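You operate a simulated robot arm through the tools that you are given. There is no shell and no other tool.

Carry out the task below with a simulated robot arm. There is one attempt and no reset: what you move stays moved.

JOB
Change the cracked grey pad in the holder for the blue one.
Fine: loosen the wing nut, drop the old pad in the WORN tray, push the new one home, then tighten the nut.

The check looks at the end state, three seconds after you hand in, the way a careful person would. Anything else that was tipped, shoved, dropped, spilled or broken makes it a failure.

ROBOT AND FRAMES
A 7-joint arm with a two-finger parallel gripper, fixed in place. Base frame: the origin is at the foot of the arm, x ahead of it, y to its left, z up. Lengths are in mm, angles in rad, forces in N, time in s.
With the tool pointing down near the work surface it reaches from about 300 to 700 mm from the base axis. Its first joint turns from -1.152 to 1.152 rad. Payload 1.57 kg.
The TCP is the grasp point between the finger pads, 30 mm short of the fingertips. In the tool frame z runs along the fingers and y along their closing line. The gripper opens to 110 mm. The fingers are 24 mm wide and 12 mm thick; the gripper's body (48 by 112 mm) begins 78 mm behind the TCP.
Orientation is that of the tool frame in the base frame, as a unit quaternion [x, y, z, w]. With the fingers straight down and closing along the base's y, the tool's x points along the base's -x, its y along +y and its z along -z.

CONTROLS
- The arm moves only by the tool jog_arm. Its argument "deltas" is a list of rows, each an object (a shift or turn left out is 0, a gripper value left out holds the last) with "turn": the turn, a rotation vector about the base's x, y, z in rad, a list of three; "slide": the shift along the base's x, y, z in mm, a list of three; "gripper": the gripper command, from -1 (shut) to 1 (fully open), values between in proportion. In form: [{"turn": [wx, wy, wz], "slide": [tx, ty, tz], "gripper": gripper}, ...]. A call has 1 to 20 rows; each row is the pose to reach, as a shift and turn from the pose commanded when the call began. A row lasts 0.2 s, in which the tool goes at most 50 mm and 0.15 rad; a call with a longer step from one row to the next is refused whole, and so is a gripper value outside its range. A pose out of reach is approached as far as the arm can. The call stops where the force on the tool passes 40 N (or 10 N more than at its start, if that is more) or the arm is blocked; 0.2 s more then pass. Each finger travels about 108 mm/s and halts on what it meets, pressing with about 22 N; the grip force reading is that of the motor and also rises with nothing between the fingers. The clock runs only during rows and for 0.2 s after the last one: add rows that repeat a pose to give the fingers time. It gives the time, the measured TCP pose, the force on the tool (base axes), the opening and the grip force at its end, in the units of the frame above (readings bear some noise), with the torque about the TCP (base axes, N m) and any sound that the robot's microphone picked up.
- Cameras (640 x 400 px; columns grow to the right, rows downward): "scene" is fixed at [164, -382.4, 1430.7]; the picture's right is [0.84, -0.55, 0.00], its down [-0.25, -0.38, -0.89] and it looks along [0.49, 0.75, -0.45] (base axes); focal length 360 px, centre (320, 200). "wrist" rides on the gripper at [70, 16, -141] in the tool frame; the picture's right is [-0.23, 0.97, 0.00], its down [-0.86, -0.20, -0.48] and it looks along [-0.47, -0.11, 0.88] (tool axes); focal length 222 px, centre (320, 200). There is no depth. A picture from a camera that has moved, and an enlarged one, comes with that camera's place and axes in the base frame and with its lens. The place of the scene camera against the robot may be out by one fixed shift of up to 25 mm in any direction.
- snapshot(camera): a new picture of that camera. No time passes.
- enlarge(camera, box): a new picture of the part [left, top, right, bottom] of that camera's present view, enlarged. No time passes.
- close_job(): hands the job in; it is judged then, once.

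Nothing tells you positions but the pictures and the camera data. Unless the task says otherwise, let go and move clear before handing in.

The tools are called after "Request:" as name(argument=value, ...) on one line, values as JSON. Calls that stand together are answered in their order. jog_arm: Moves the arm, as the interface text tells. Its arguments: {"type":"object","properties":{"deltas":{"type":"array"}},"required":["deltas"]} The other tools are called the same way: snapshot (camera) takes a picture; enlarge (camera, box) takes an enlarged picture of a part of a camera's view; close_job () hands the job in.

At the start:

```text
clock: 0.0
ee_pos: [422.8, 103.3, 1174.8]
tool_rot: [0.0, 1.0, 0.0, 0.0]
contact_force: [-0.4, 0.0, -0.2]
ft_torque: [-0.02, -0.01, 0.02]
width: 110.0
grip_force: 0.1
```

scene: 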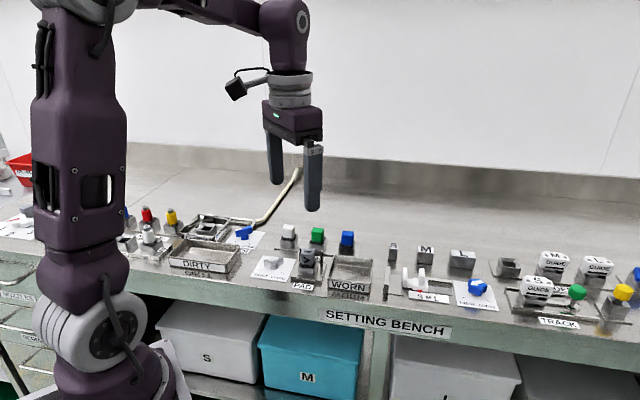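
wrist: 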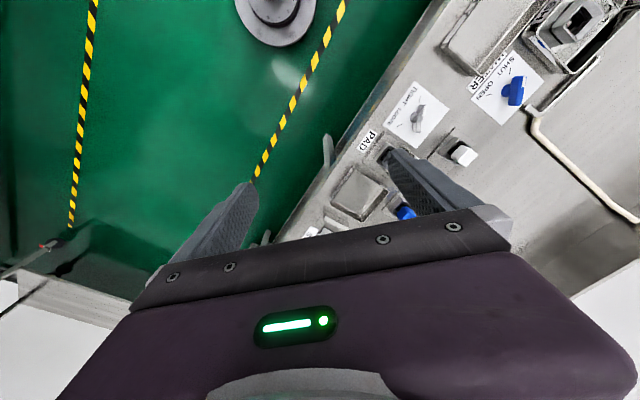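

I see a setting bench with a PAD holder, a WORN tray, and white, green and blue blocks behind them, plus a grey wing nut with a TIGHT/LOOSE card. I'll look closer before moving.

Request:
enlarge(camera="scene", box=[220, 200, 400, 312])

Request:
enlarge(camera="wrist", box=[320, 60, 500, 240])

Request:
enlarge(camera="scene", box=[380, 220, 640, 340])

Request:
enlarge(camera="scene", box=[100, 180, 280, 292])

```text
3.56 times, centred on (310, 256) of scene
camera zoom: at [164.0, -382.4, 1430.7], right [0.84, -0.55, 0.0], down [-0.25, -0.38, -0.89], along [0.49, 0.75, -0.45], focal length 1278 px, centre (356, 1)
```

zoom: 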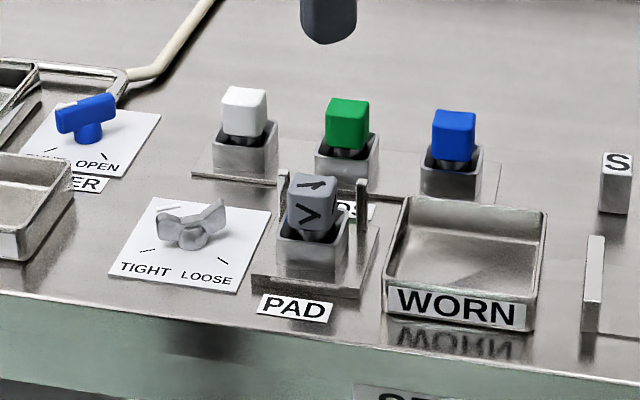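

```text
2.22 times, centred on (410, 150) of wrist
camera zoom: at [352.7, 118.5, 1318.2], right [0.23, 0.97, 0.0], down [0.86, -0.2, 0.48], along [0.47, -0.11, -0.88], focal length 494 px, centre (120, 311)
```

zoom: 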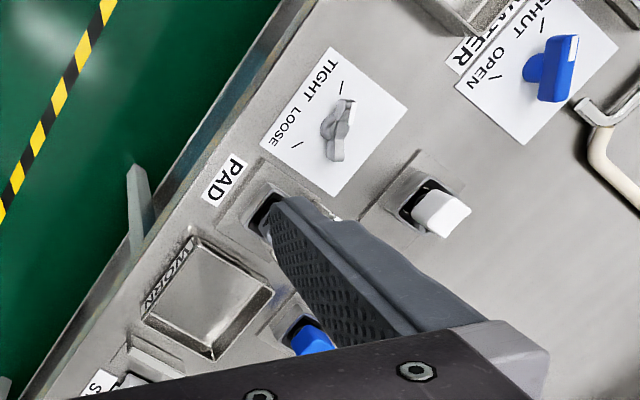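

```text
2.46 times, centred on (510, 280) of scene
camera zoom: at [164.0, -382.4, 1430.7], right [0.84, -0.55, 0.0], down [-0.25, -0.38, -0.89], along [0.49, 0.75, -0.45], focal length 885 px, centre (-148, 3)
```

zoom: 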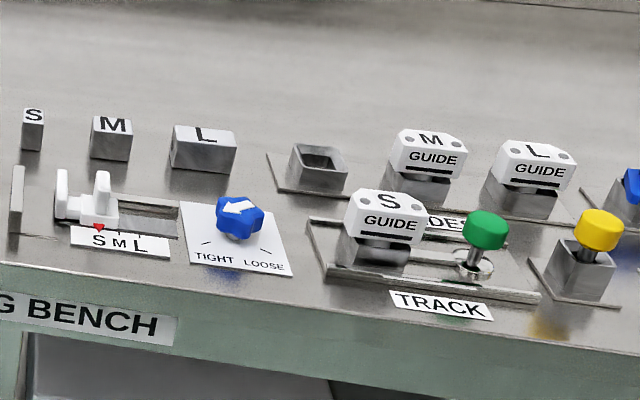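

```text
3.56 times, centred on (190, 236) of scene
camera zoom: at [164.0, -382.4, 1430.7], right [0.84, -0.55, 0.0], down [-0.25, -0.38, -0.89], along [0.49, 0.75, -0.45], focal length 1278 px, centre (782, 72)
```

zoom: 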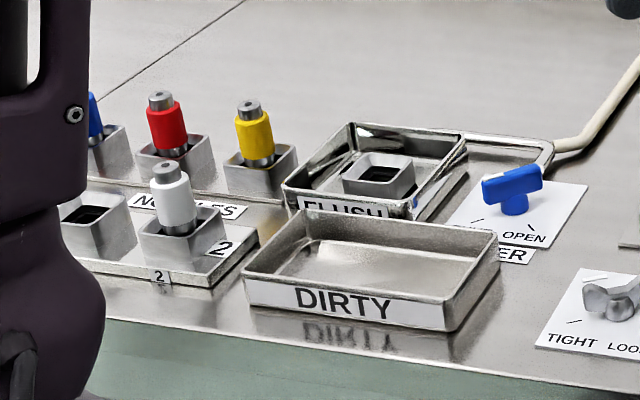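

The bench runs at roughly 45° to the base axes, with the wing nut near (461, 284, 880). I'll turn the tool 45° about z to square it with the bench and get a better wrist view.

Request:
jog_arm(deltas=[{"turn": [0, 0, 0.14], "slide": [-8, 0, 0]}, {"turn": [0, 0, 0.28], "slide": [-16, 0, 0]}, {"turn": [0, 0, 0.42], "slide": [-24, 0, 0]}, {"turn": [0, 0, 0.56], "slide": [-30, 0, 0]}, {"turn": [0, 0, 0.7], "slide": [-30, 0, 0]}, {"turn": [0, 0, 0.785], "slide": [-30, 0, 0]}, {"turn": [0, 0, 0.785], "slide": [-30, 0, 0]}])

Request:
snapshot(camera="wrist")

Request:
snapshot(camera="scene")

```text
clock: 1.6
ee_pos: [392.3, 103.8, 1175.1]
tool_rot: [-0.384, 0.923, 0.0, 0.0]
contact_force: [0.2, -0.3, -0.3]
ft_torque: [-0.02, -0.02, 0.02]
width: 110.4
grip_force: 0.1
```

```text
taken
camera wrist: at [331.5, 65.1, 1317.6], right [-0.53, 0.85, 0.0], down [0.74, 0.46, 0.48], along [0.41, 0.25, -0.88], focal length 222 px, centre (320, 200)
```

wrist: 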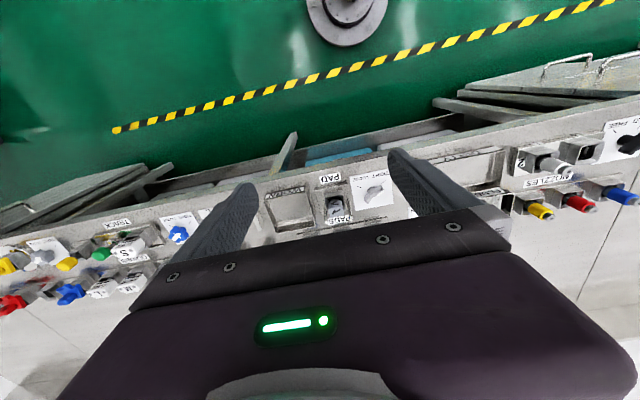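

```text
taken
```

scene: 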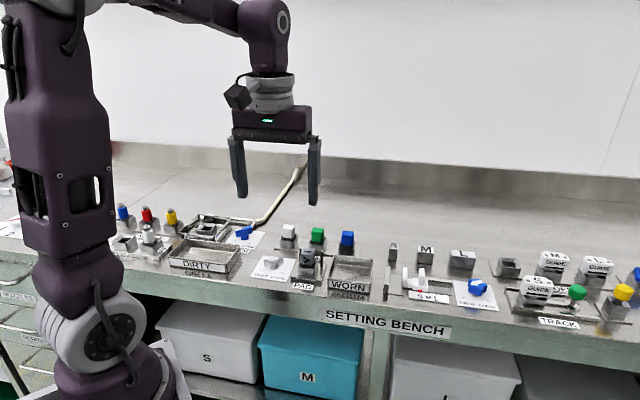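

Request:
enlarge(camera="wrist", box=[240, 160, 420, 250])

```text
3.56 times, centred on (330, 205) of wrist
camera zoom: at [331.5, 65.1, 1317.6], right [-0.53, 0.85, 0.0], down [0.74, 0.46, 0.48], along [0.41, 0.25, -0.88], focal length 790 px, centre (284, 182)
```

zoom: 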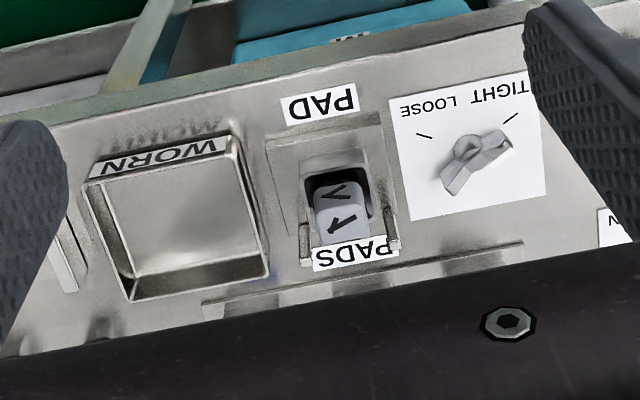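

Request:
jog_arm(deltas=[{"slide": [25, 20, -30]}, {"slide": [50, 45, -60]}, {"slide": [75, 70, -90]}, {"slide": [90, 90, -120]}, {"slide": [90, 90, -120]}])

Request:
snapshot(camera="wrist")

Request:
enlarge(camera="wrist", box=[220, 80, 460, 230])

```text
clock: 2.8
ee_pos: [483.6, 193.4, 1051.4]
tool_rot: [-0.383, 0.924, 0.0, 0.0]
contact_force: [0.0, 1.1, -0.8]
ft_torque: [0.0, 0.0, 0.04]
width: 109.8
grip_force: 0.3
```

```text
taken
camera wrist: at [422.5, 155.3, 1195.7], right [-0.53, 0.85, 0.0], down [0.75, 0.46, 0.48], along [0.41, 0.25, -0.88], focal length 222 px, centre (320, 200)
```

wrist: 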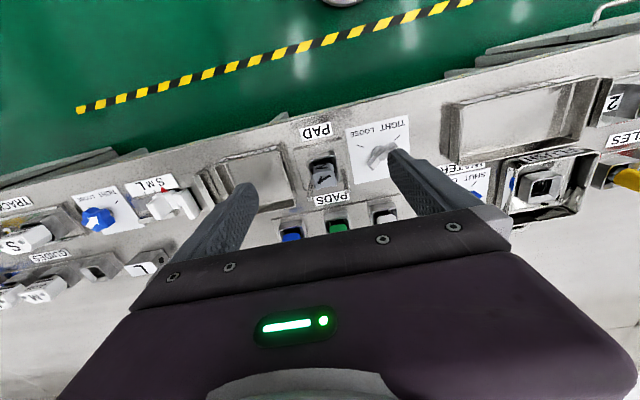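

```text
2.67 times, centred on (340, 155) of wrist
camera zoom: at [422.5, 155.3, 1195.7], right [-0.53, 0.85, 0.0], down [0.75, 0.46, 0.48], along [0.41, 0.25, -0.88], focal length 592 px, centre (267, 320)
```

zoom: 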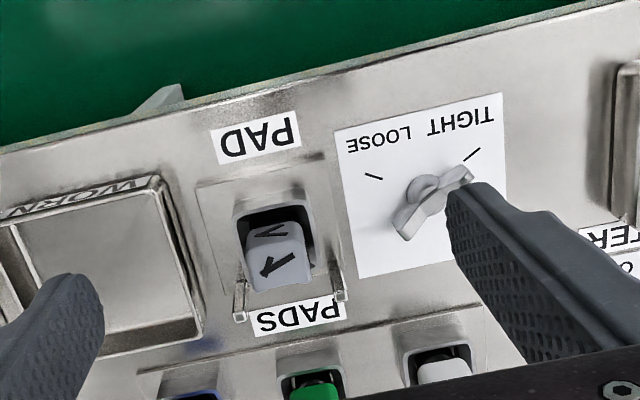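

Request:
jog_arm(deltas=[{"slide": [-25, 20, -15]}, {"slide": [-50, 40, -30]}, {"slide": [-75, 54, -50]}, {"slide": [-75, 54, -61]}, {"slide": [-75, 54, -61]}])

Request:
snapshot(camera="wrist")

Request:
enlarge(camera="wrist", box=[200, 80, 440, 230])

```text
clock: 4.0
ee_pos: [406.5, 247.8, 992.3]
tool_rot: [-0.382, 0.924, 0.0, 0.0]
contact_force: [-0.5, 0.3, 0.6]
ft_torque: [0.0, -0.01, 0.0]
width: 110.0
grip_force: 0.1
```

```text
taken
camera wrist: at [345.8, 208.7, 1136.2], right [-0.53, 0.85, 0.0], down [0.75, 0.46, 0.48], along [0.41, 0.25, -0.88], focal length 222 px, centre (320, 200)
```

wrist: 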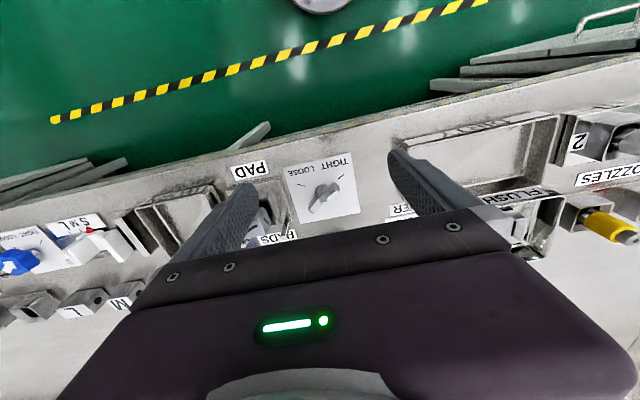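

```text
2.67 times, centred on (320, 155) of wrist
camera zoom: at [345.8, 208.7, 1136.2], right [-0.53, 0.85, 0.0], down [0.75, 0.46, 0.48], along [0.41, 0.25, -0.88], focal length 592 px, centre (320, 320)
```

zoom: 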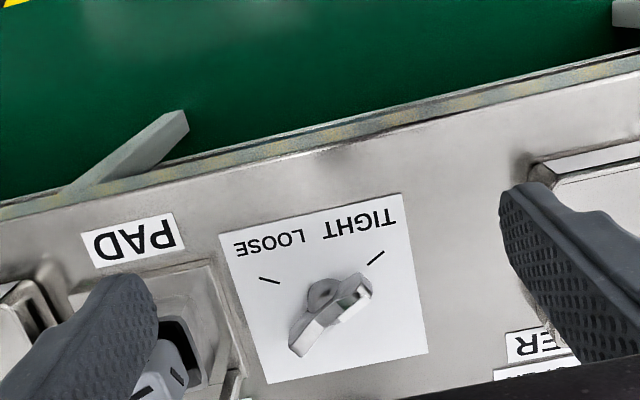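

Request:
enlarge(camera="wrist", box=[280, 150, 365, 226])

Request:
enlarge(camera="scene", box=[245, 245, 325, 295])

```text
5.26 times, centred on (322, 188) of wrist
camera zoom: at [345.8, 208.7, 1136.2], right [-0.53, 0.85, 0.0], down [0.75, 0.46, 0.48], along [0.41, 0.25, -0.88], focal length 1169 px, centre (307, 263)
```

zoom: 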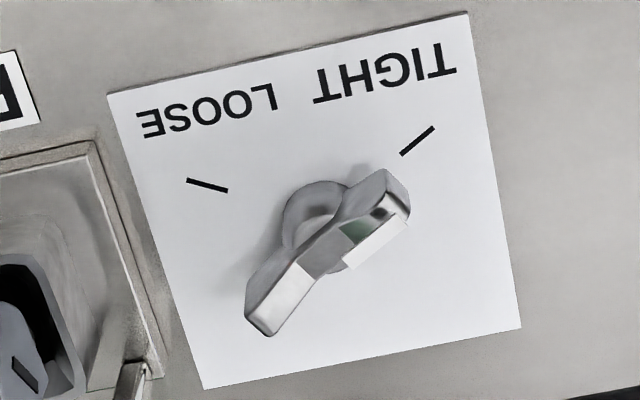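

```text
8.00 times, centred on (285, 270) of scene
camera zoom: at [164.0, -382.4, 1430.7], right [0.84, -0.55, 0.0], down [-0.25, -0.38, -0.89], along [0.49, 0.75, -0.45], focal length 2876 px, centre (600, -360)
```

zoom: 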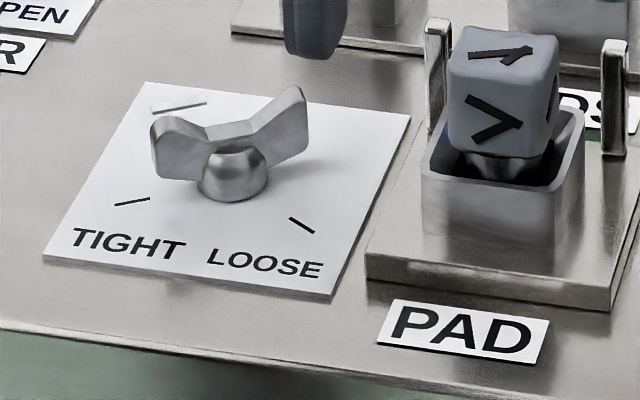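

The nut's axis is near (458, 283), and its white pointer is on TIGHT. LOOSE is about 120° counter-clockwise from there. I'll turn the tool −60° so the fingers close across the wing, and hover above it to check alignment.

Request:
jog_arm(deltas=[{"turn": [0, 0, -0.14], "slide": [7, 5, 0], "gripper": 0.0}, {"turn": [0, 0, -0.28], "slide": [14, 10, 0]}, {"turn": [0, 0, -0.42], "slide": [21, 15, 0]}, {"turn": [0, 0, -0.56], "slide": [28, 20, 0]}, {"turn": [0, 0, -0.7], "slide": [35, 25, 0]}, {"turn": [0, 0, -0.84], "slide": [42, 30, 0]}, {"turn": [0, 0, -0.98], "slide": [50, 36, 0]}, {"turn": [0, 0, -1.047], "slide": [50, 36, -10]}, {"turn": [0, 0, -1.047], "slide": [50, 36, -19]}, {"turn": [0, 0, -1.047], "slide": [50, 36, -19]}])

Request:
snapshot(camera="wrist")

Request:
enlarge(camera="wrist", box=[240, 110, 400, 210])

Request:
enlarge(camera="scene", box=[220, 180, 380, 300])

```text
clock: 6.2
ee_pos: [458.9, 282.9, 975.1]
tool_rot: [0.13, 0.992, 0.001, 0.0]
contact_force: [0.0, -0.3, 0.3]
ft_torque: [-0.03, -0.01, 0.03]
width: 55.0
grip_force: 0.0
```

```text
taken
camera wrist: at [394.4, 316.1, 1118.4], right [0.47, 0.88, 0.0], down [0.77, -0.41, 0.48], along [0.42, -0.23, -0.88], focal length 222 px, centre (320, 200)
```

wrist: 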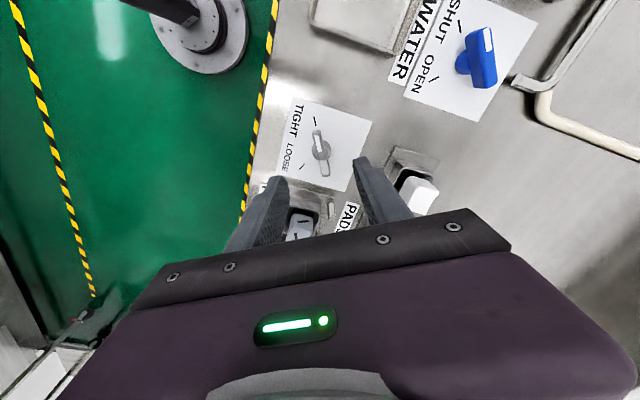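

```text
4.00 times, centred on (320, 160) of wrist
camera zoom: at [394.4, 316.1, 1118.4], right [0.47, 0.88, 0.0], down [0.77, -0.41, 0.48], along [0.42, -0.23, -0.88], focal length 888 px, centre (320, 360)
```

zoom: 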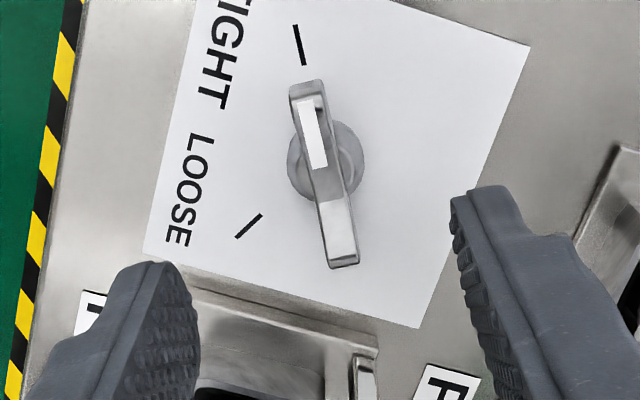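

```text
3.33 times, centred on (300, 240) of scene
camera zoom: at [164.0, -382.4, 1430.7], right [0.84, -0.55, 0.0], down [-0.25, -0.38, -0.89], along [0.49, 0.75, -0.45], focal length 1198 px, centre (387, 67)
```

zoom: 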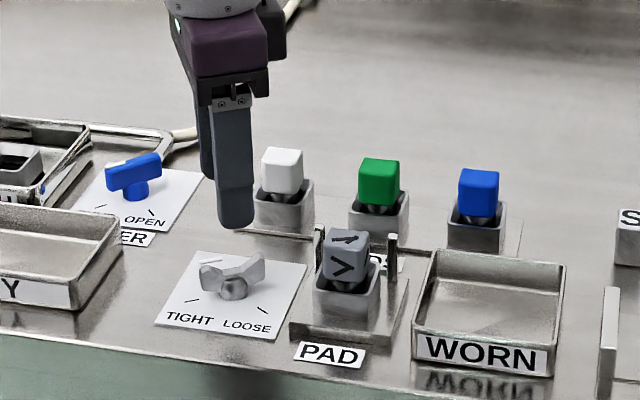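

The tool is centred over the nut: axis about (458, 282.5), bench top about z 866, wing at 164°, closing line at 75°. I'll descend and close on the wing.

Request:
jog_arm(deltas=[{"slide": [-0.5, -0.4, -25]}, {"slide": [-0.5, -0.4, -50]}, {"slide": [-0.5, -0.4, -58]}, {"slide": [-0.5, -0.4, -63]}, {"slide": [-0.5, -0.4, -63]}])

Request:
snapshot(camera="wrist")

Request:
enlarge(camera="wrist", box=[260, 120, 380, 210])

Request:
enlarge(camera="scene", box=[230, 220, 330, 300])

```text
clock: 7.4
ee_pos: [457.7, 283.2, 911.4]
tool_rot: [0.13, 0.991, 0.0, -0.001]
contact_force: [-0.1, 0.4, -0.3]
ft_torque: [0.01, 0.0, -0.04]
width: 55.1
grip_force: 0.1
```

```text
taken
camera wrist: at [393.2, 316.2, 1055.1], right [0.47, 0.88, 0.0], down [0.77, -0.41, 0.48], along [0.42, -0.23, -0.88], focal length 222 px, centre (320, 200)
```

wrist: 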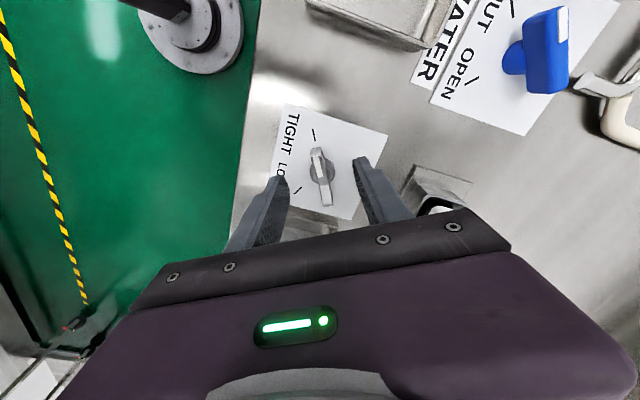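

```text
4.44 times, centred on (320, 165) of wrist
camera zoom: at [393.2, 316.2, 1055.1], right [0.47, 0.88, 0.0], down [0.77, -0.41, 0.48], along [0.42, -0.23, -0.88], focal length 987 px, centre (320, 356)
```

zoom: 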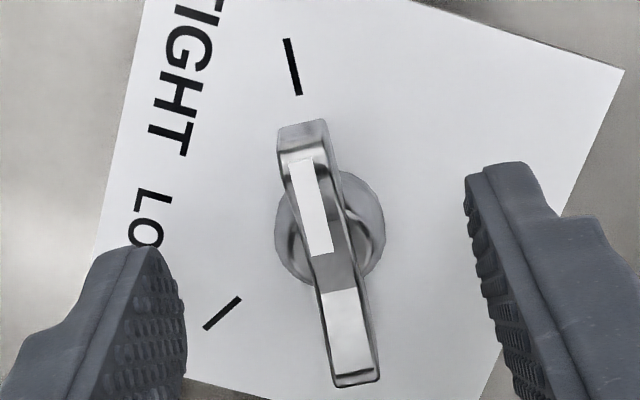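

```text
5.00 times, centred on (280, 260) of scene
camera zoom: at [164.0, -382.4, 1430.7], right [0.84, -0.55, 0.0], down [-0.25, -0.38, -0.89], along [0.49, 0.75, -0.45], focal length 1797 px, centre (520, -100)
```

zoom: 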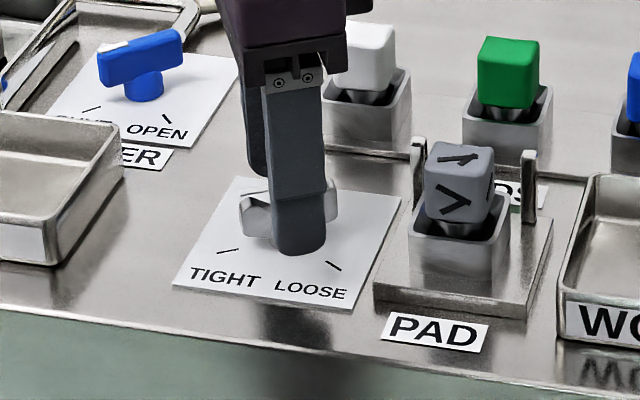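

Request:
jog_arm(deltas=[{"gripper": -1}, {"gripper": -1}, {"gripper": -1}, {"gripper": -1}])

Request:
enlarge(camera="wrist", box=[260, 120, 380, 210])

Request:
enlarge(camera="scene", box=[230, 220, 330, 300])

```text
clock: 8.4
ee_pos: [457.1, 284.7, 911.7]
tool_rot: [0.129, 0.992, 0.001, 0.001]
contact_force: [6.1, 18.3, -8.4]
ft_torque: [0.16, -0.73, 0.01]
width: 8.9
grip_force: 27.4
```

```text
4.44 times, centred on (320, 165) of wrist
camera zoom: at [393.3, 317.4, 1055.2], right [0.47, 0.88, 0.0], down [0.77, -0.41, 0.48], along [0.42, -0.22, -0.88], focal length 987 px, centre (320, 356)
```

zoom: 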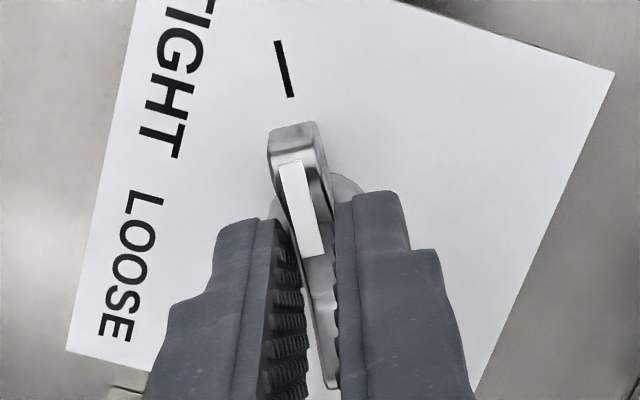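

```text
5.00 times, centred on (280, 260) of scene
camera zoom: at [164.3, -381.8, 1430.8], right [0.84, -0.55, 0.0], down [-0.25, -0.38, -0.89], along [0.49, 0.75, -0.45], focal length 1797 px, centre (520, -100)
```

zoom: 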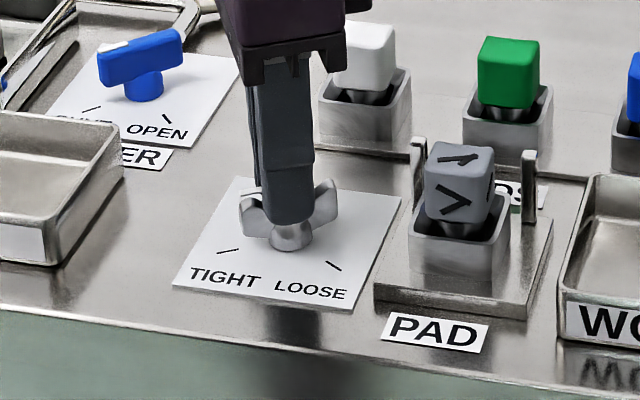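

The fingers hold the wing (8.9 mm), with an 18 N side load because the axis is about 2 mm further along y. I'll ease that off before turning.

Request:
jog_arm(deltas=[{"slide": [0.3, 1.2, 0]}, {"slide": [0.5, 2.0, 0]}, {"slide": [0.5, 2.0, 0]}])

```text
clock: 9.2
ee_pos: [456.6, 285.7, 910.9]
tool_rot: [0.131, 0.991, -0.001, -0.001]
contact_force: [0.9, 11.2, -11.2]
ft_torque: [0.28, -0.27, -0.01]
width: 8.8
grip_force: 27.0
```

Request:
jog_arm(deltas=[{"slide": [0.1, 0.6, -0.6]}, {"slide": [0.2, 1.2, -0.9]}, {"slide": [0.2, 1.2, -0.9]}])

```text
clock: 10.0
ee_pos: [457.0, 285.0, 911.6]
tool_rot: [0.131, 0.991, -0.001, 0.0]
contact_force: [-14.5, -6.0, 19.1]
ft_torque: [0.18, 0.2, 0.01]
width: 8.9
grip_force: 27.6
```

Request:
jog_arm(deltas=[{"slide": [-0.3, -0.4, 0.5]}, {"slide": [-0.3, -0.4, 0.5]}])

```text
clock: 10.6
ee_pos: [456.8, 284.2, 912.2]
tool_rot: [0.131, 0.991, -0.001, 0.0]
contact_force: [-10.1, -9.5, 14.1]
ft_torque: [-0.02, 0.69, 0.02]
width: 8.8
grip_force: 27.1
```

Loads are moderate now. I'll start turning counter-clockwise in a small step to see how the nut responds.

Request:
jog_arm(deltas=[{"turn": [0, 0, 0.08], "slide": [-0.2, -0.2, 0.2]}, {"turn": [0, 0, 0.16], "slide": [-0.4, -0.4, 0.4]}, {"turn": [0, 0, 0.24], "slide": [-0.4, -0.4, 0.4]}, {"turn": [0, 0, 0.3], "slide": [-0.4, -0.4, 0.4]}])

Request:
enlarge(camera="wrist", box=[260, 120, 380, 210])

```text
clock: 11.6
ee_pos: [456.9, 284.6, 911.5]
tool_rot: [-0.019, 1.0, -0.001, 0.0]
contact_force: [-2.7, -7.5, -15.5]
ft_torque: [-0.09, -0.49, -0.02]
width: 8.9
grip_force: 28.2
```

```text
4.44 times, centred on (320, 165) of wrist
camera zoom: at [386.8, 297.6, 1055.0], right [0.19, 0.98, 0.0], down [0.86, -0.17, 0.48], along [0.47, -0.09, -0.88], focal length 987 px, centre (320, 356)
```

zoom: 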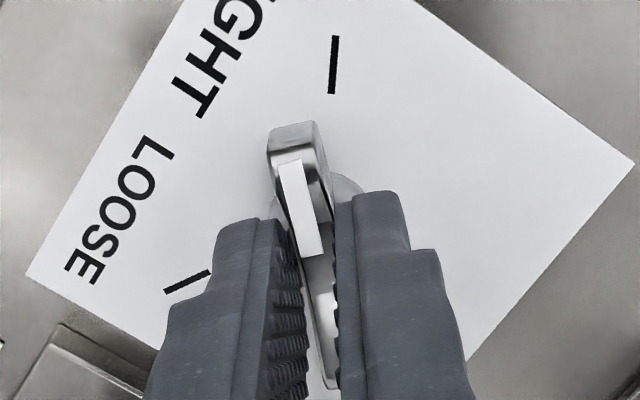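

The nut turns with the gripper at low torque. I'll continue counter-clockwise.

Request:
jog_arm(deltas=[{"turn": [0, 0, 0.1]}, {"turn": [0, 0, 0.2]}, {"turn": [0, 0, 0.3]}, {"turn": [0, 0, 0.4]}, {"turn": [0, 0, 0.5]}, {"turn": [0, 0, 0.6]}, {"turn": [0, 0, 0.7]}, {"turn": [0, 0, 0.8]}, {"turn": [0, 0, 0.9]}])

Request:
enlarge(camera="wrist", box=[260, 120, 380, 210])

```text
clock: 13.6
ee_pos: [456.7, 283.5, 911.2]
tool_rot: [-0.452, 0.892, 0.0, -0.001]
contact_force: [-1.1, -19.0, -3.5]
ft_torque: [-0.71, 0.36, -0.02]
width: 8.8
grip_force: 27.8
```

```text
4.44 times, centred on (320, 165) of wrist
camera zoom: at [403.3, 236.9, 1055.4], right [-0.65, 0.76, 0.0], down [0.67, 0.57, 0.48], along [0.36, 0.31, -0.88], focal length 987 px, centre (320, 356)
```

zoom: 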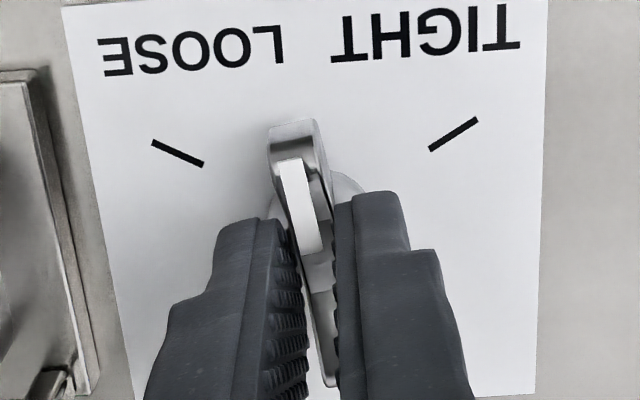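

Request:
jog_arm(deltas=[{"turn": [0, 0, 0.06], "slide": [0, -0.8, 0]}, {"turn": [0, 0, 0.16], "slide": [0, -1.2, 0]}, {"turn": [0, 0, 0.26], "slide": [0, -1.4, 0]}, {"turn": [0, 0, 0.36], "slide": [0, -1.4, 0]}, {"turn": [0, 0, 0.46], "slide": [0, -1.4, 0]}, {"turn": [0, 0, 0.56], "slide": [0, -1.4, 0]}, {"turn": [0, 0, 0.66], "slide": [0, -1.4, 0]}, {"turn": [0, 0, 0.76], "slide": [0, -1.4, 0]}, {"turn": [0, 0, 0.84], "slide": [0, -1.4, 0]}, {"turn": [0, 0, 0.9], "slide": [0, -1.4, 0]}, {"turn": [0, 0, 0.9], "slide": [0, -1.4, 0]}])

Request:
enlarge(camera="wrist", box=[260, 120, 380, 210])

```text
clock: 16.0
ee_pos: [458.6, 284.3, 911.8]
tool_rot: [0.795, -0.607, 0.0, -0.002]
contact_force: [16.7, -1.0, 1.1]
ft_torque: [0.28, -0.01, -0.33]
width: 8.6
grip_force: 27.2
```

```text
4.44 times, centred on (320, 165) of wrist
camera zoom: at [460.5, 211.4, 1055.2], right [-1.0, -0.04, 0.0], down [-0.03, 0.88, 0.48], along [-0.02, 0.48, -0.88], focal length 987 px, centre (320, 356)
```

zoom: 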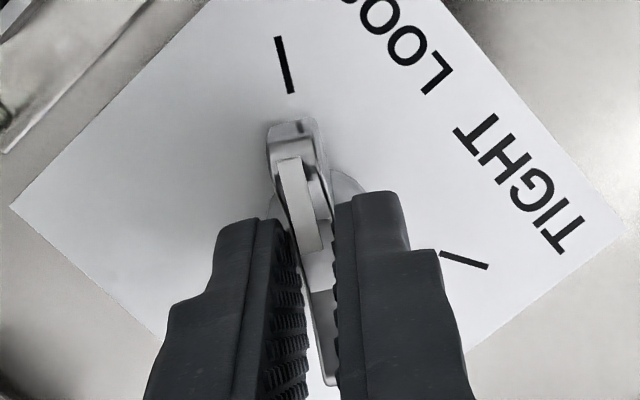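

The pointer is on LOOSE, and the slight torque suggests it is at its stop. I'll open, lift off, and look at the pad holder next.

Request:
jog_arm(deltas=[{"turn": [0, 0, -0.02], "slide": [0.8, 0, 0], "gripper": -1}, {"turn": [0, 0, -0.02], "slide": [0.8, 0, 0], "gripper": 0}, {"turn": [0, 0, -0.02], "slide": [0.8, 0, 0], "gripper": 0}, {"turn": [0, 0, -0.02], "slide": [0.8, 0, 0], "gripper": 0}, {"turn": [0, 0, -0.02], "slide": [0.8, 0, 30]}, {"turn": [0, 0, -0.02], "slide": [0.8, 0, 70]}, {"turn": [0, 0, -0.02], "slide": [0.8, 0, 110]}, {"turn": [0, 0, -0.02], "slide": [0.8, 0, 120]}, {"turn": [0, 0, -0.02], "slide": [0.8, 0, 120]}])

Request:
snapshot(camera="wrist")

Request:
enlarge(camera="scene", box=[230, 210, 390, 310])

```text
clock: 18.0
ee_pos: [457.4, 285.2, 1032.3]
tool_rot: [0.789, -0.614, 0.001, 0.0]
contact_force: [0.4, 0.2, 0.0]
ft_torque: [-0.01, -0.05, -0.01]
width: 55.0
grip_force: 0.1
```

```text
taken
camera wrist: at [458.9, 212.9, 1175.0], right [-1.0, -0.02, 0.0], down [-0.02, 0.88, 0.48], along [-0.01, 0.48, -0.88], focal length 222 px, centre (320, 200)
```

wrist: 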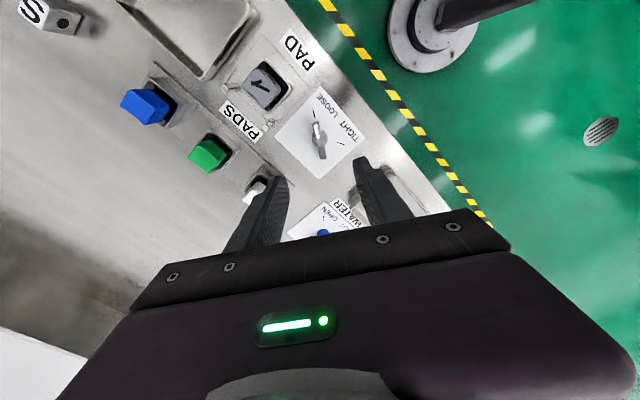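

```text
4.00 times, centred on (310, 260) of scene
camera zoom: at [164.0, -382.4, 1430.7], right [0.84, -0.55, 0.0], down [-0.25, -0.38, -0.89], along [0.49, 0.75, -0.45], focal length 1438 px, centre (360, -40)
```

zoom: 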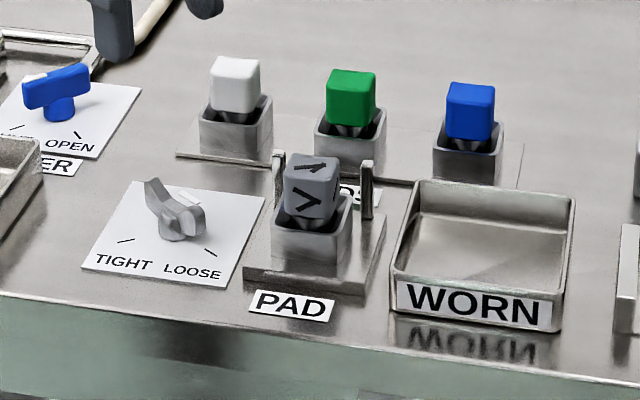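

Request:
enlarge(camera="wrist", box=[100, 20, 360, 200])

Request:
enlarge(camera="wrist", box=[210, 40, 330, 130])

Request:
enlarge(camera="scene", box=[280, 230, 340, 290])

Request:
enlarge(camera="scene", box=[320, 220, 380, 260])

```text
2.22 times, centred on (230, 110) of wrist
camera zoom: at [458.9, 212.9, 1175.0], right [-1.0, -0.02, 0.0], down [-0.02, 0.88, 0.48], along [-0.01, 0.48, -0.88], focal length 494 px, centre (520, 400)
```

zoom: 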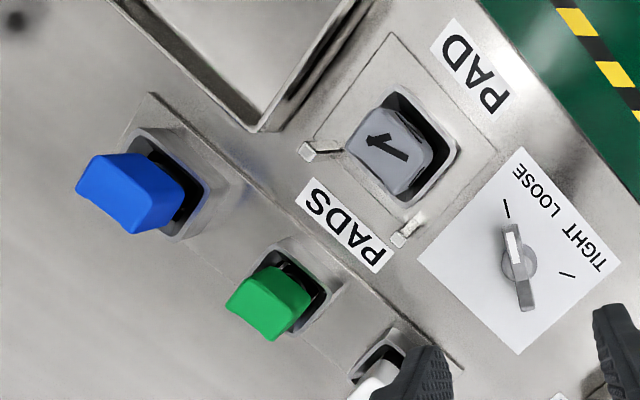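

```text
4.44 times, centred on (270, 85) of wrist
camera zoom: at [458.9, 212.9, 1175.0], right [-1.0, -0.02, 0.0], down [-0.02, 0.88, 0.48], along [-0.01, 0.48, -0.88], focal length 987 px, centre (542, 711)
```

zoom: 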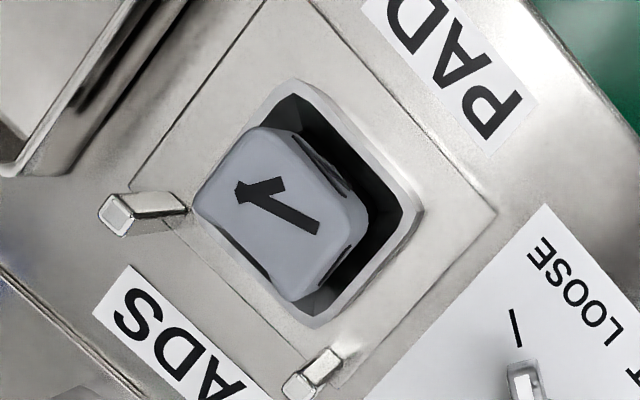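

```text
6.67 times, centred on (310, 260) of scene
camera zoom: at [164.0, -382.4, 1430.7], right [0.84, -0.55, 0.0], down [-0.25, -0.38, -0.89], along [0.49, 0.75, -0.45], focal length 2397 px, centre (387, -200)
```

zoom: 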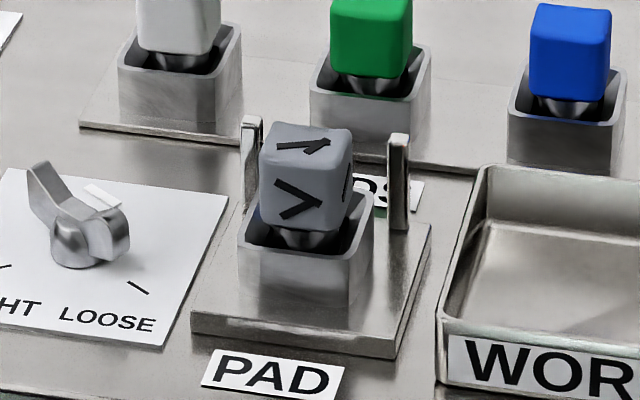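

```text
10.00 times, centred on (350, 240) of scene
camera zoom: at [164.0, -382.4, 1430.7], right [0.84, -0.55, 0.0], down [-0.25, -0.38, -0.89], along [0.49, 0.75, -0.45], focal length 3595 px, centre (20, -200)
```

zoom: 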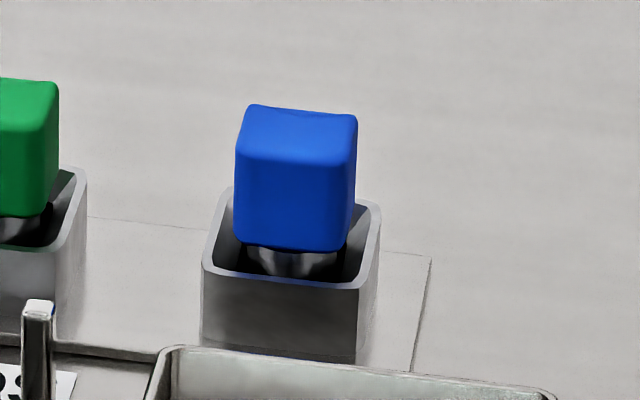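

The nut is loose. Next I'll square the gripper with the bench over the grey pad and look at it from close range.

Request:
jog_arm(deltas=[{"turn": [0, 0, -0.13], "slide": [8, -8, 0]}, {"turn": [0, 0, -0.26], "slide": [16, -16, 0]}, {"turn": [0, 0, -0.39], "slide": [24, -24, 0]}, {"turn": [0, 0, -0.52], "slide": [32, -32, 0]}, {"turn": [0, 0, -0.65], "slide": [40, -40, 0]}, {"turn": [0, 0, -0.78], "slide": [48, -49, 0]}, {"turn": [0, 0, -0.91], "slide": [56, -58, -5]}, {"turn": [0, 0, -1.033], "slide": [61, -63, -15]}, {"turn": [0, 0, -1.033], "slide": [61, -63, -27]}, {"turn": [0, 0, -1.033], "slide": [61, -63, -27]}])

Request:
snapshot(camera="wrist")

Request:
enlarge(camera="wrist", box=[250, 100, 410, 210])

Request:
enlarge(camera="scene", box=[260, 190, 360, 290])

```text
clock: 20.2
ee_pos: [519.6, 221.0, 1003.5]
tool_rot: [-0.382, 0.924, 0.0, 0.001]
contact_force: [-0.2, 0.1, 0.2]
ft_torque: [-0.04, -0.01, -0.01]
width: 55.2
grip_force: 0.1
```

```text
taken
camera wrist: at [458.0, 182.6, 1147.7], right [-0.53, 0.85, 0.0], down [0.75, 0.46, 0.48], along [0.41, 0.25, -0.88], focal length 222 px, centre (320, 200)
```

wrist: 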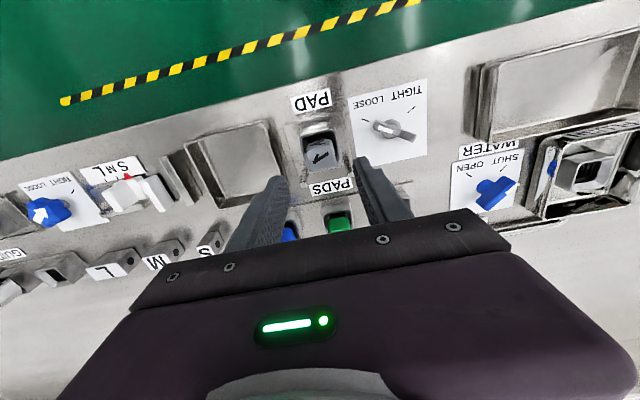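

```text
3.64 times, centred on (330, 155) of wrist
camera zoom: at [458.0, 182.6, 1147.7], right [-0.53, 0.85, 0.0], down [0.75, 0.46, 0.48], along [0.41, 0.25, -0.88], focal length 808 px, centre (284, 364)
```

zoom: 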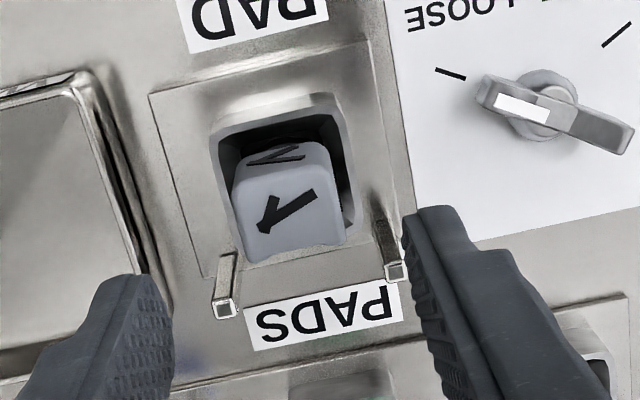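

```text
4.00 times, centred on (310, 240) of scene
camera zoom: at [164.0, -382.4, 1430.7], right [0.84, -0.55, 0.0], down [-0.25, -0.38, -0.89], along [0.49, 0.75, -0.45], focal length 1438 px, centre (360, 40)
```

zoom: 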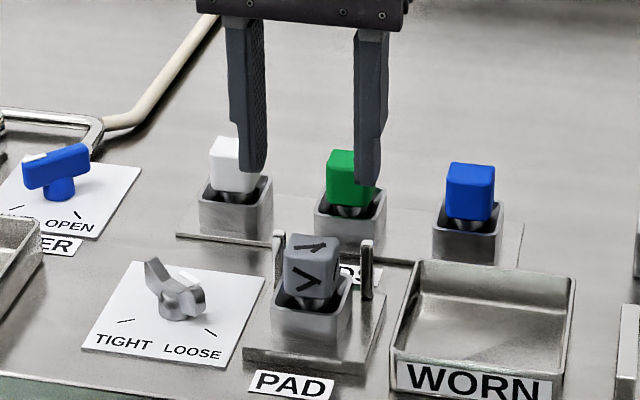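

The tool is within about 2 mm of the grey pad, whose top is near z 925–930, and it is square to the pad. I'll descend in stages, keeping the fingertips above the socket rim.

Request:
jog_arm(deltas=[{"slide": [-1, 0.3, -25]}, {"slide": [-1, 0.3, -45]}, {"slide": [-1, 0.3, -55]}, {"slide": [-1, 0.3, -62]}, {"slide": [-1, 0.3, -62]}])

Request:
enlarge(camera="wrist", box=[240, 110, 400, 210])

Request:
enlarge(camera="scene", box=[270, 220, 350, 290])

```text
clock: 21.4
ee_pos: [518.1, 221.3, 942.5]
tool_rot: [-0.383, 0.924, -0.001, 0.0]
contact_force: [-0.5, 0.9, 0.6]
ft_torque: [-0.03, 0.0, -0.02]
width: 55.0
grip_force: 0.1
```

```text
4.00 times, centred on (320, 160) of wrist
camera zoom: at [457.5, 182.5, 1086.0], right [-0.53, 0.85, 0.0], down [0.75, 0.46, 0.48], along [0.41, 0.25, -0.88], focal length 888 px, centre (320, 360)
```

zoom: 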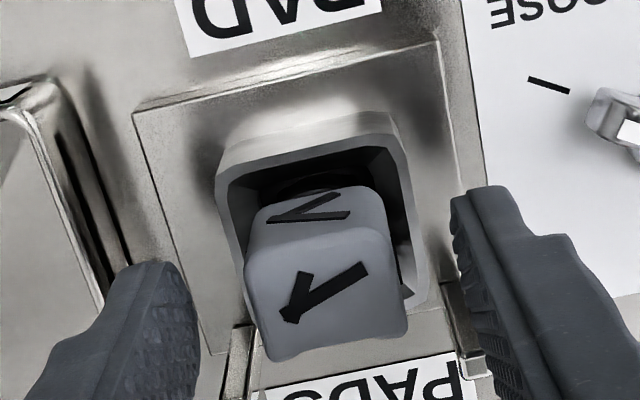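

```text
5.71 times, centred on (310, 255) of scene
camera zoom: at [164.0, -382.4, 1430.7], right [0.84, -0.55, 0.0], down [-0.25, -0.38, -0.89], along [0.49, 0.75, -0.45], focal length 2054 px, centre (377, -114)
```

zoom: 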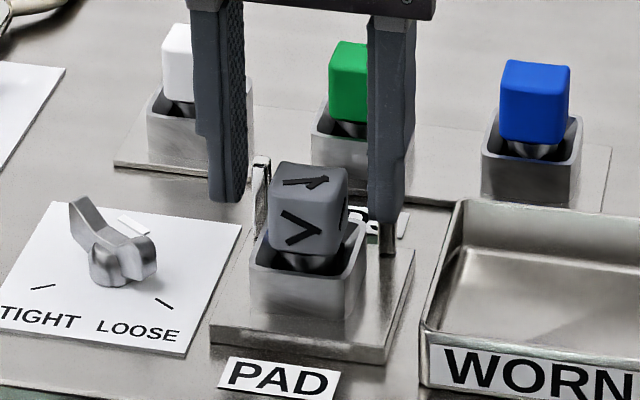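

The pad is centred between the fingers and the tips are about 12 mm below its top. I'll go 6 mm lower and close on it.

Request:
jog_arm(deltas=[{"slide": [0, 0, -4]}, {"slide": [0, 0, -6]}, {"slide": [0, 0, -6], "gripper": -1}, {"slide": [0, 0, -6], "gripper": -1}, {"slide": [0, 0, -6], "gripper": -1}, {"slide": [0, 0, -6], "gripper": -1}])

Request:
enlarge(camera="wrist", box=[240, 110, 400, 210])

Request:
enlarge(camera="scene", box=[270, 220, 350, 290])

```text
clock: 22.8
ee_pos: [518.0, 221.7, 937.6]
tool_rot: [-0.383, 0.924, 0.0, 0.0]
contact_force: [-2.1, 2.0, 2.9]
ft_torque: [0.11, -0.02, 0.0]
width: 29.3
grip_force: 22.1
```

```text
4.00 times, centred on (320, 160) of wrist
camera zoom: at [457.2, 182.9, 1080.6], right [-0.53, 0.85, 0.0], down [0.75, 0.46, 0.48], along [0.41, 0.25, -0.88], focal length 888 px, centre (320, 360)
```

zoom: 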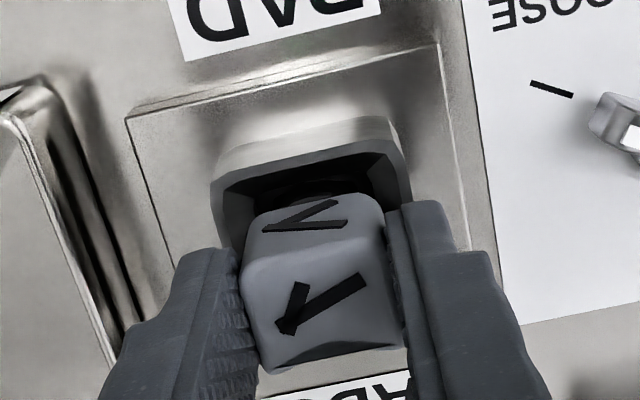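

```text
5.71 times, centred on (310, 255) of scene
camera zoom: at [164.0, -382.4, 1430.7], right [0.84, -0.55, 0.0], down [-0.25, -0.38, -0.89], along [0.49, 0.75, -0.45], focal length 2054 px, centre (377, -114)
```

zoom: 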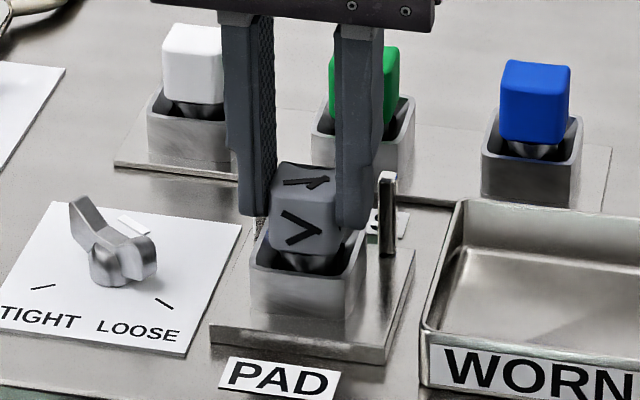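

The grey pad is held at 29.3 mm, with commanded TCP (518.1, 221.2, 936.8) when home. I'll lift straight up.

Request:
jog_arm(deltas=[{"slide": [0, 0, 4]}, {"slide": [0, 0, 10]}, {"slide": [0, 0, 18]}, {"slide": [0, 0, 28]}, {"slide": [0, 0, 38]}, {"slide": [0, 0, 50]}, {"slide": [0, 0, 65]}, {"slide": [0, 0, 80]}, {"slide": [0, 0, 80]}])

Request:
snapshot(camera="scene")

Request:
enlarge(camera="scene", box=[260, 180, 380, 310])

Request:
snapshot(camera="wrist")

```text
clock: 24.8
ee_pos: [517.6, 220.2, 1015.7]
tool_rot: [-0.383, 0.924, 0.0, 0.0]
contact_force: [-0.5, 0.5, -0.8]
ft_torque: [0.01, 0.03, -0.01]
width: 29.0
grip_force: 22.3
```

```text
taken
```

scene: 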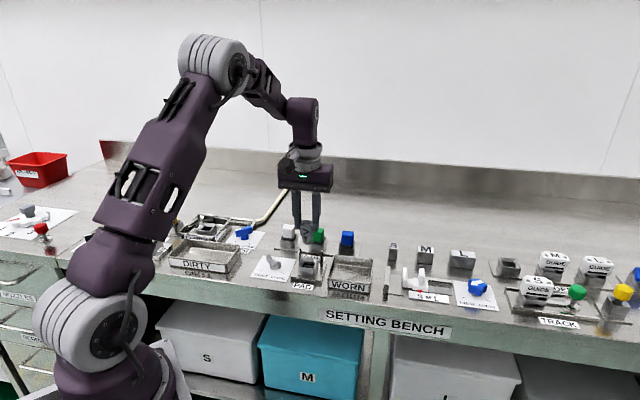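

```text
3.08 times, centred on (320, 245) of scene
camera zoom: at [164.1, -382.4, 1430.7], right [0.84, -0.55, 0.0], down [-0.25, -0.38, -0.89], along [0.49, 0.75, -0.45], focal length 1106 px, centre (320, 62)
```

zoom: 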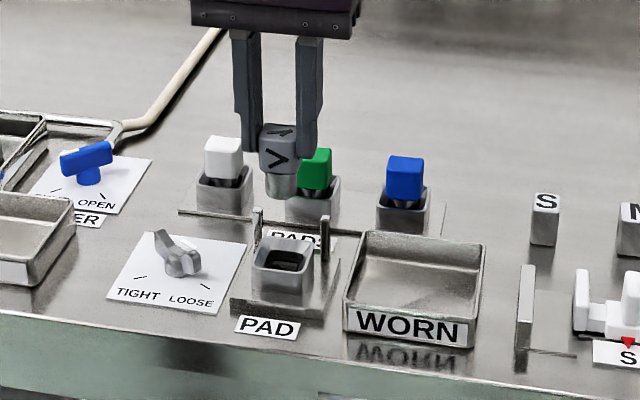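

```text
taken
camera wrist: at [456.2, 181.9, 1160.0], right [-0.53, 0.85, 0.0], down [0.75, 0.46, 0.48], along [0.41, 0.25, -0.88], focal length 222 px, centre (320, 200)
```

wrist: 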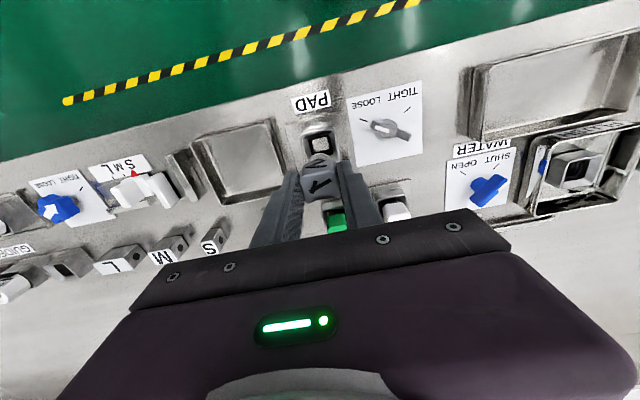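

The pad is out cleanly. Next I'll locate the WORN tray precisely.

Request:
enlarge(camera="wrist", box=[160, 90, 340, 220])

Request:
enlarge(camera="scene", box=[310, 200, 430, 310])

```text
3.08 times, centred on (250, 155) of wrist
camera zoom: at [456.2, 181.9, 1160.0], right [-0.53, 0.85, 0.0], down [0.75, 0.46, 0.48], along [0.41, 0.25, -0.88], focal length 684 px, centre (535, 338)
```

zoom: 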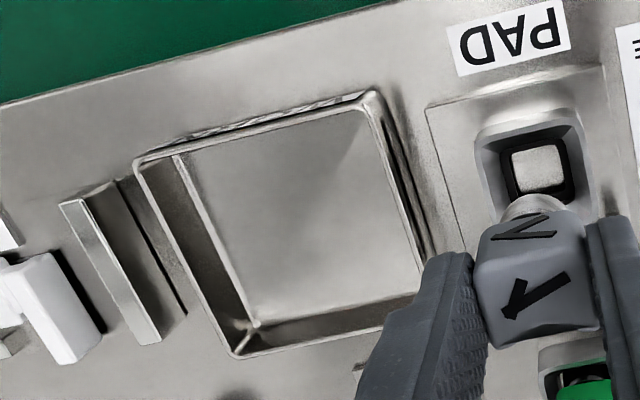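

```text
3.64 times, centred on (370, 255) of scene
camera zoom: at [164.1, -382.4, 1430.7], right [0.84, -0.55, 0.0], down [-0.25, -0.38, -0.89], along [0.49, 0.75, -0.45], focal length 1307 px, centre (138, 0)
```

zoom: 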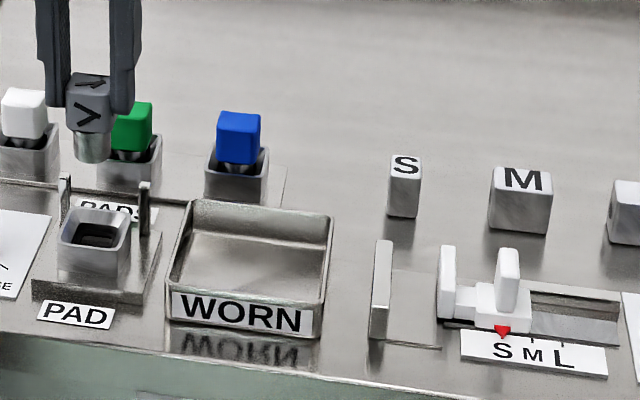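

The tray centre is near (593, 150), with about 99 × 90 mm of outer rim. I'll carry the pad over it and lower it in.

Request:
jog_arm(deltas=[{"slide": [15, -14, 0]}, {"slide": [30, -28, 0]}, {"slide": [45, -43, 0]}, {"slide": [60, -57, 0]}, {"slide": [74.9, -71.2, 0]}, {"slide": [74.9, -71.2, -20]}, {"slide": [74.9, -71.2, -40]}, {"slide": [74.9, -71.2, -60]}, {"slide": [74.9, -71.2, -72]}, {"slide": [74.9, -71.2, -72]}])

Request:
snapshot(camera="wrist")

Request:
enlarge(camera="scene", box=[310, 200, 430, 310])

```text
clock: 27.0
ee_pos: [593.4, 150.2, 943.2]
tool_rot: [-0.382, 0.924, 0.001, 0.0]
contact_force: [0.0, -0.2, -0.8]
ft_torque: [-0.01, -0.02, 0.0]
width: 29.4
grip_force: 21.7
```

```text
taken
camera wrist: at [531.4, 111.2, 1086.3], right [-0.53, 0.85, 0.0], down [0.75, 0.46, 0.48], along [0.41, 0.25, -0.88], focal length 222 px, centre (320, 200)
```

wrist: 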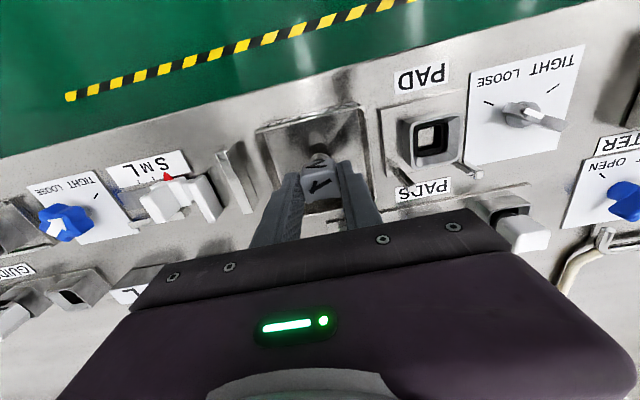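

```text
3.64 times, centred on (370, 255) of scene
camera zoom: at [164.1, -382.4, 1430.7], right [0.84, -0.55, 0.0], down [-0.25, -0.38, -0.89], along [0.49, 0.75, -0.45], focal length 1307 px, centre (138, 0)
```

zoom: 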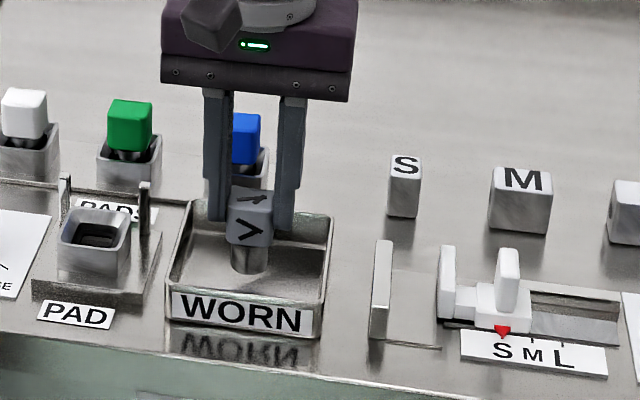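

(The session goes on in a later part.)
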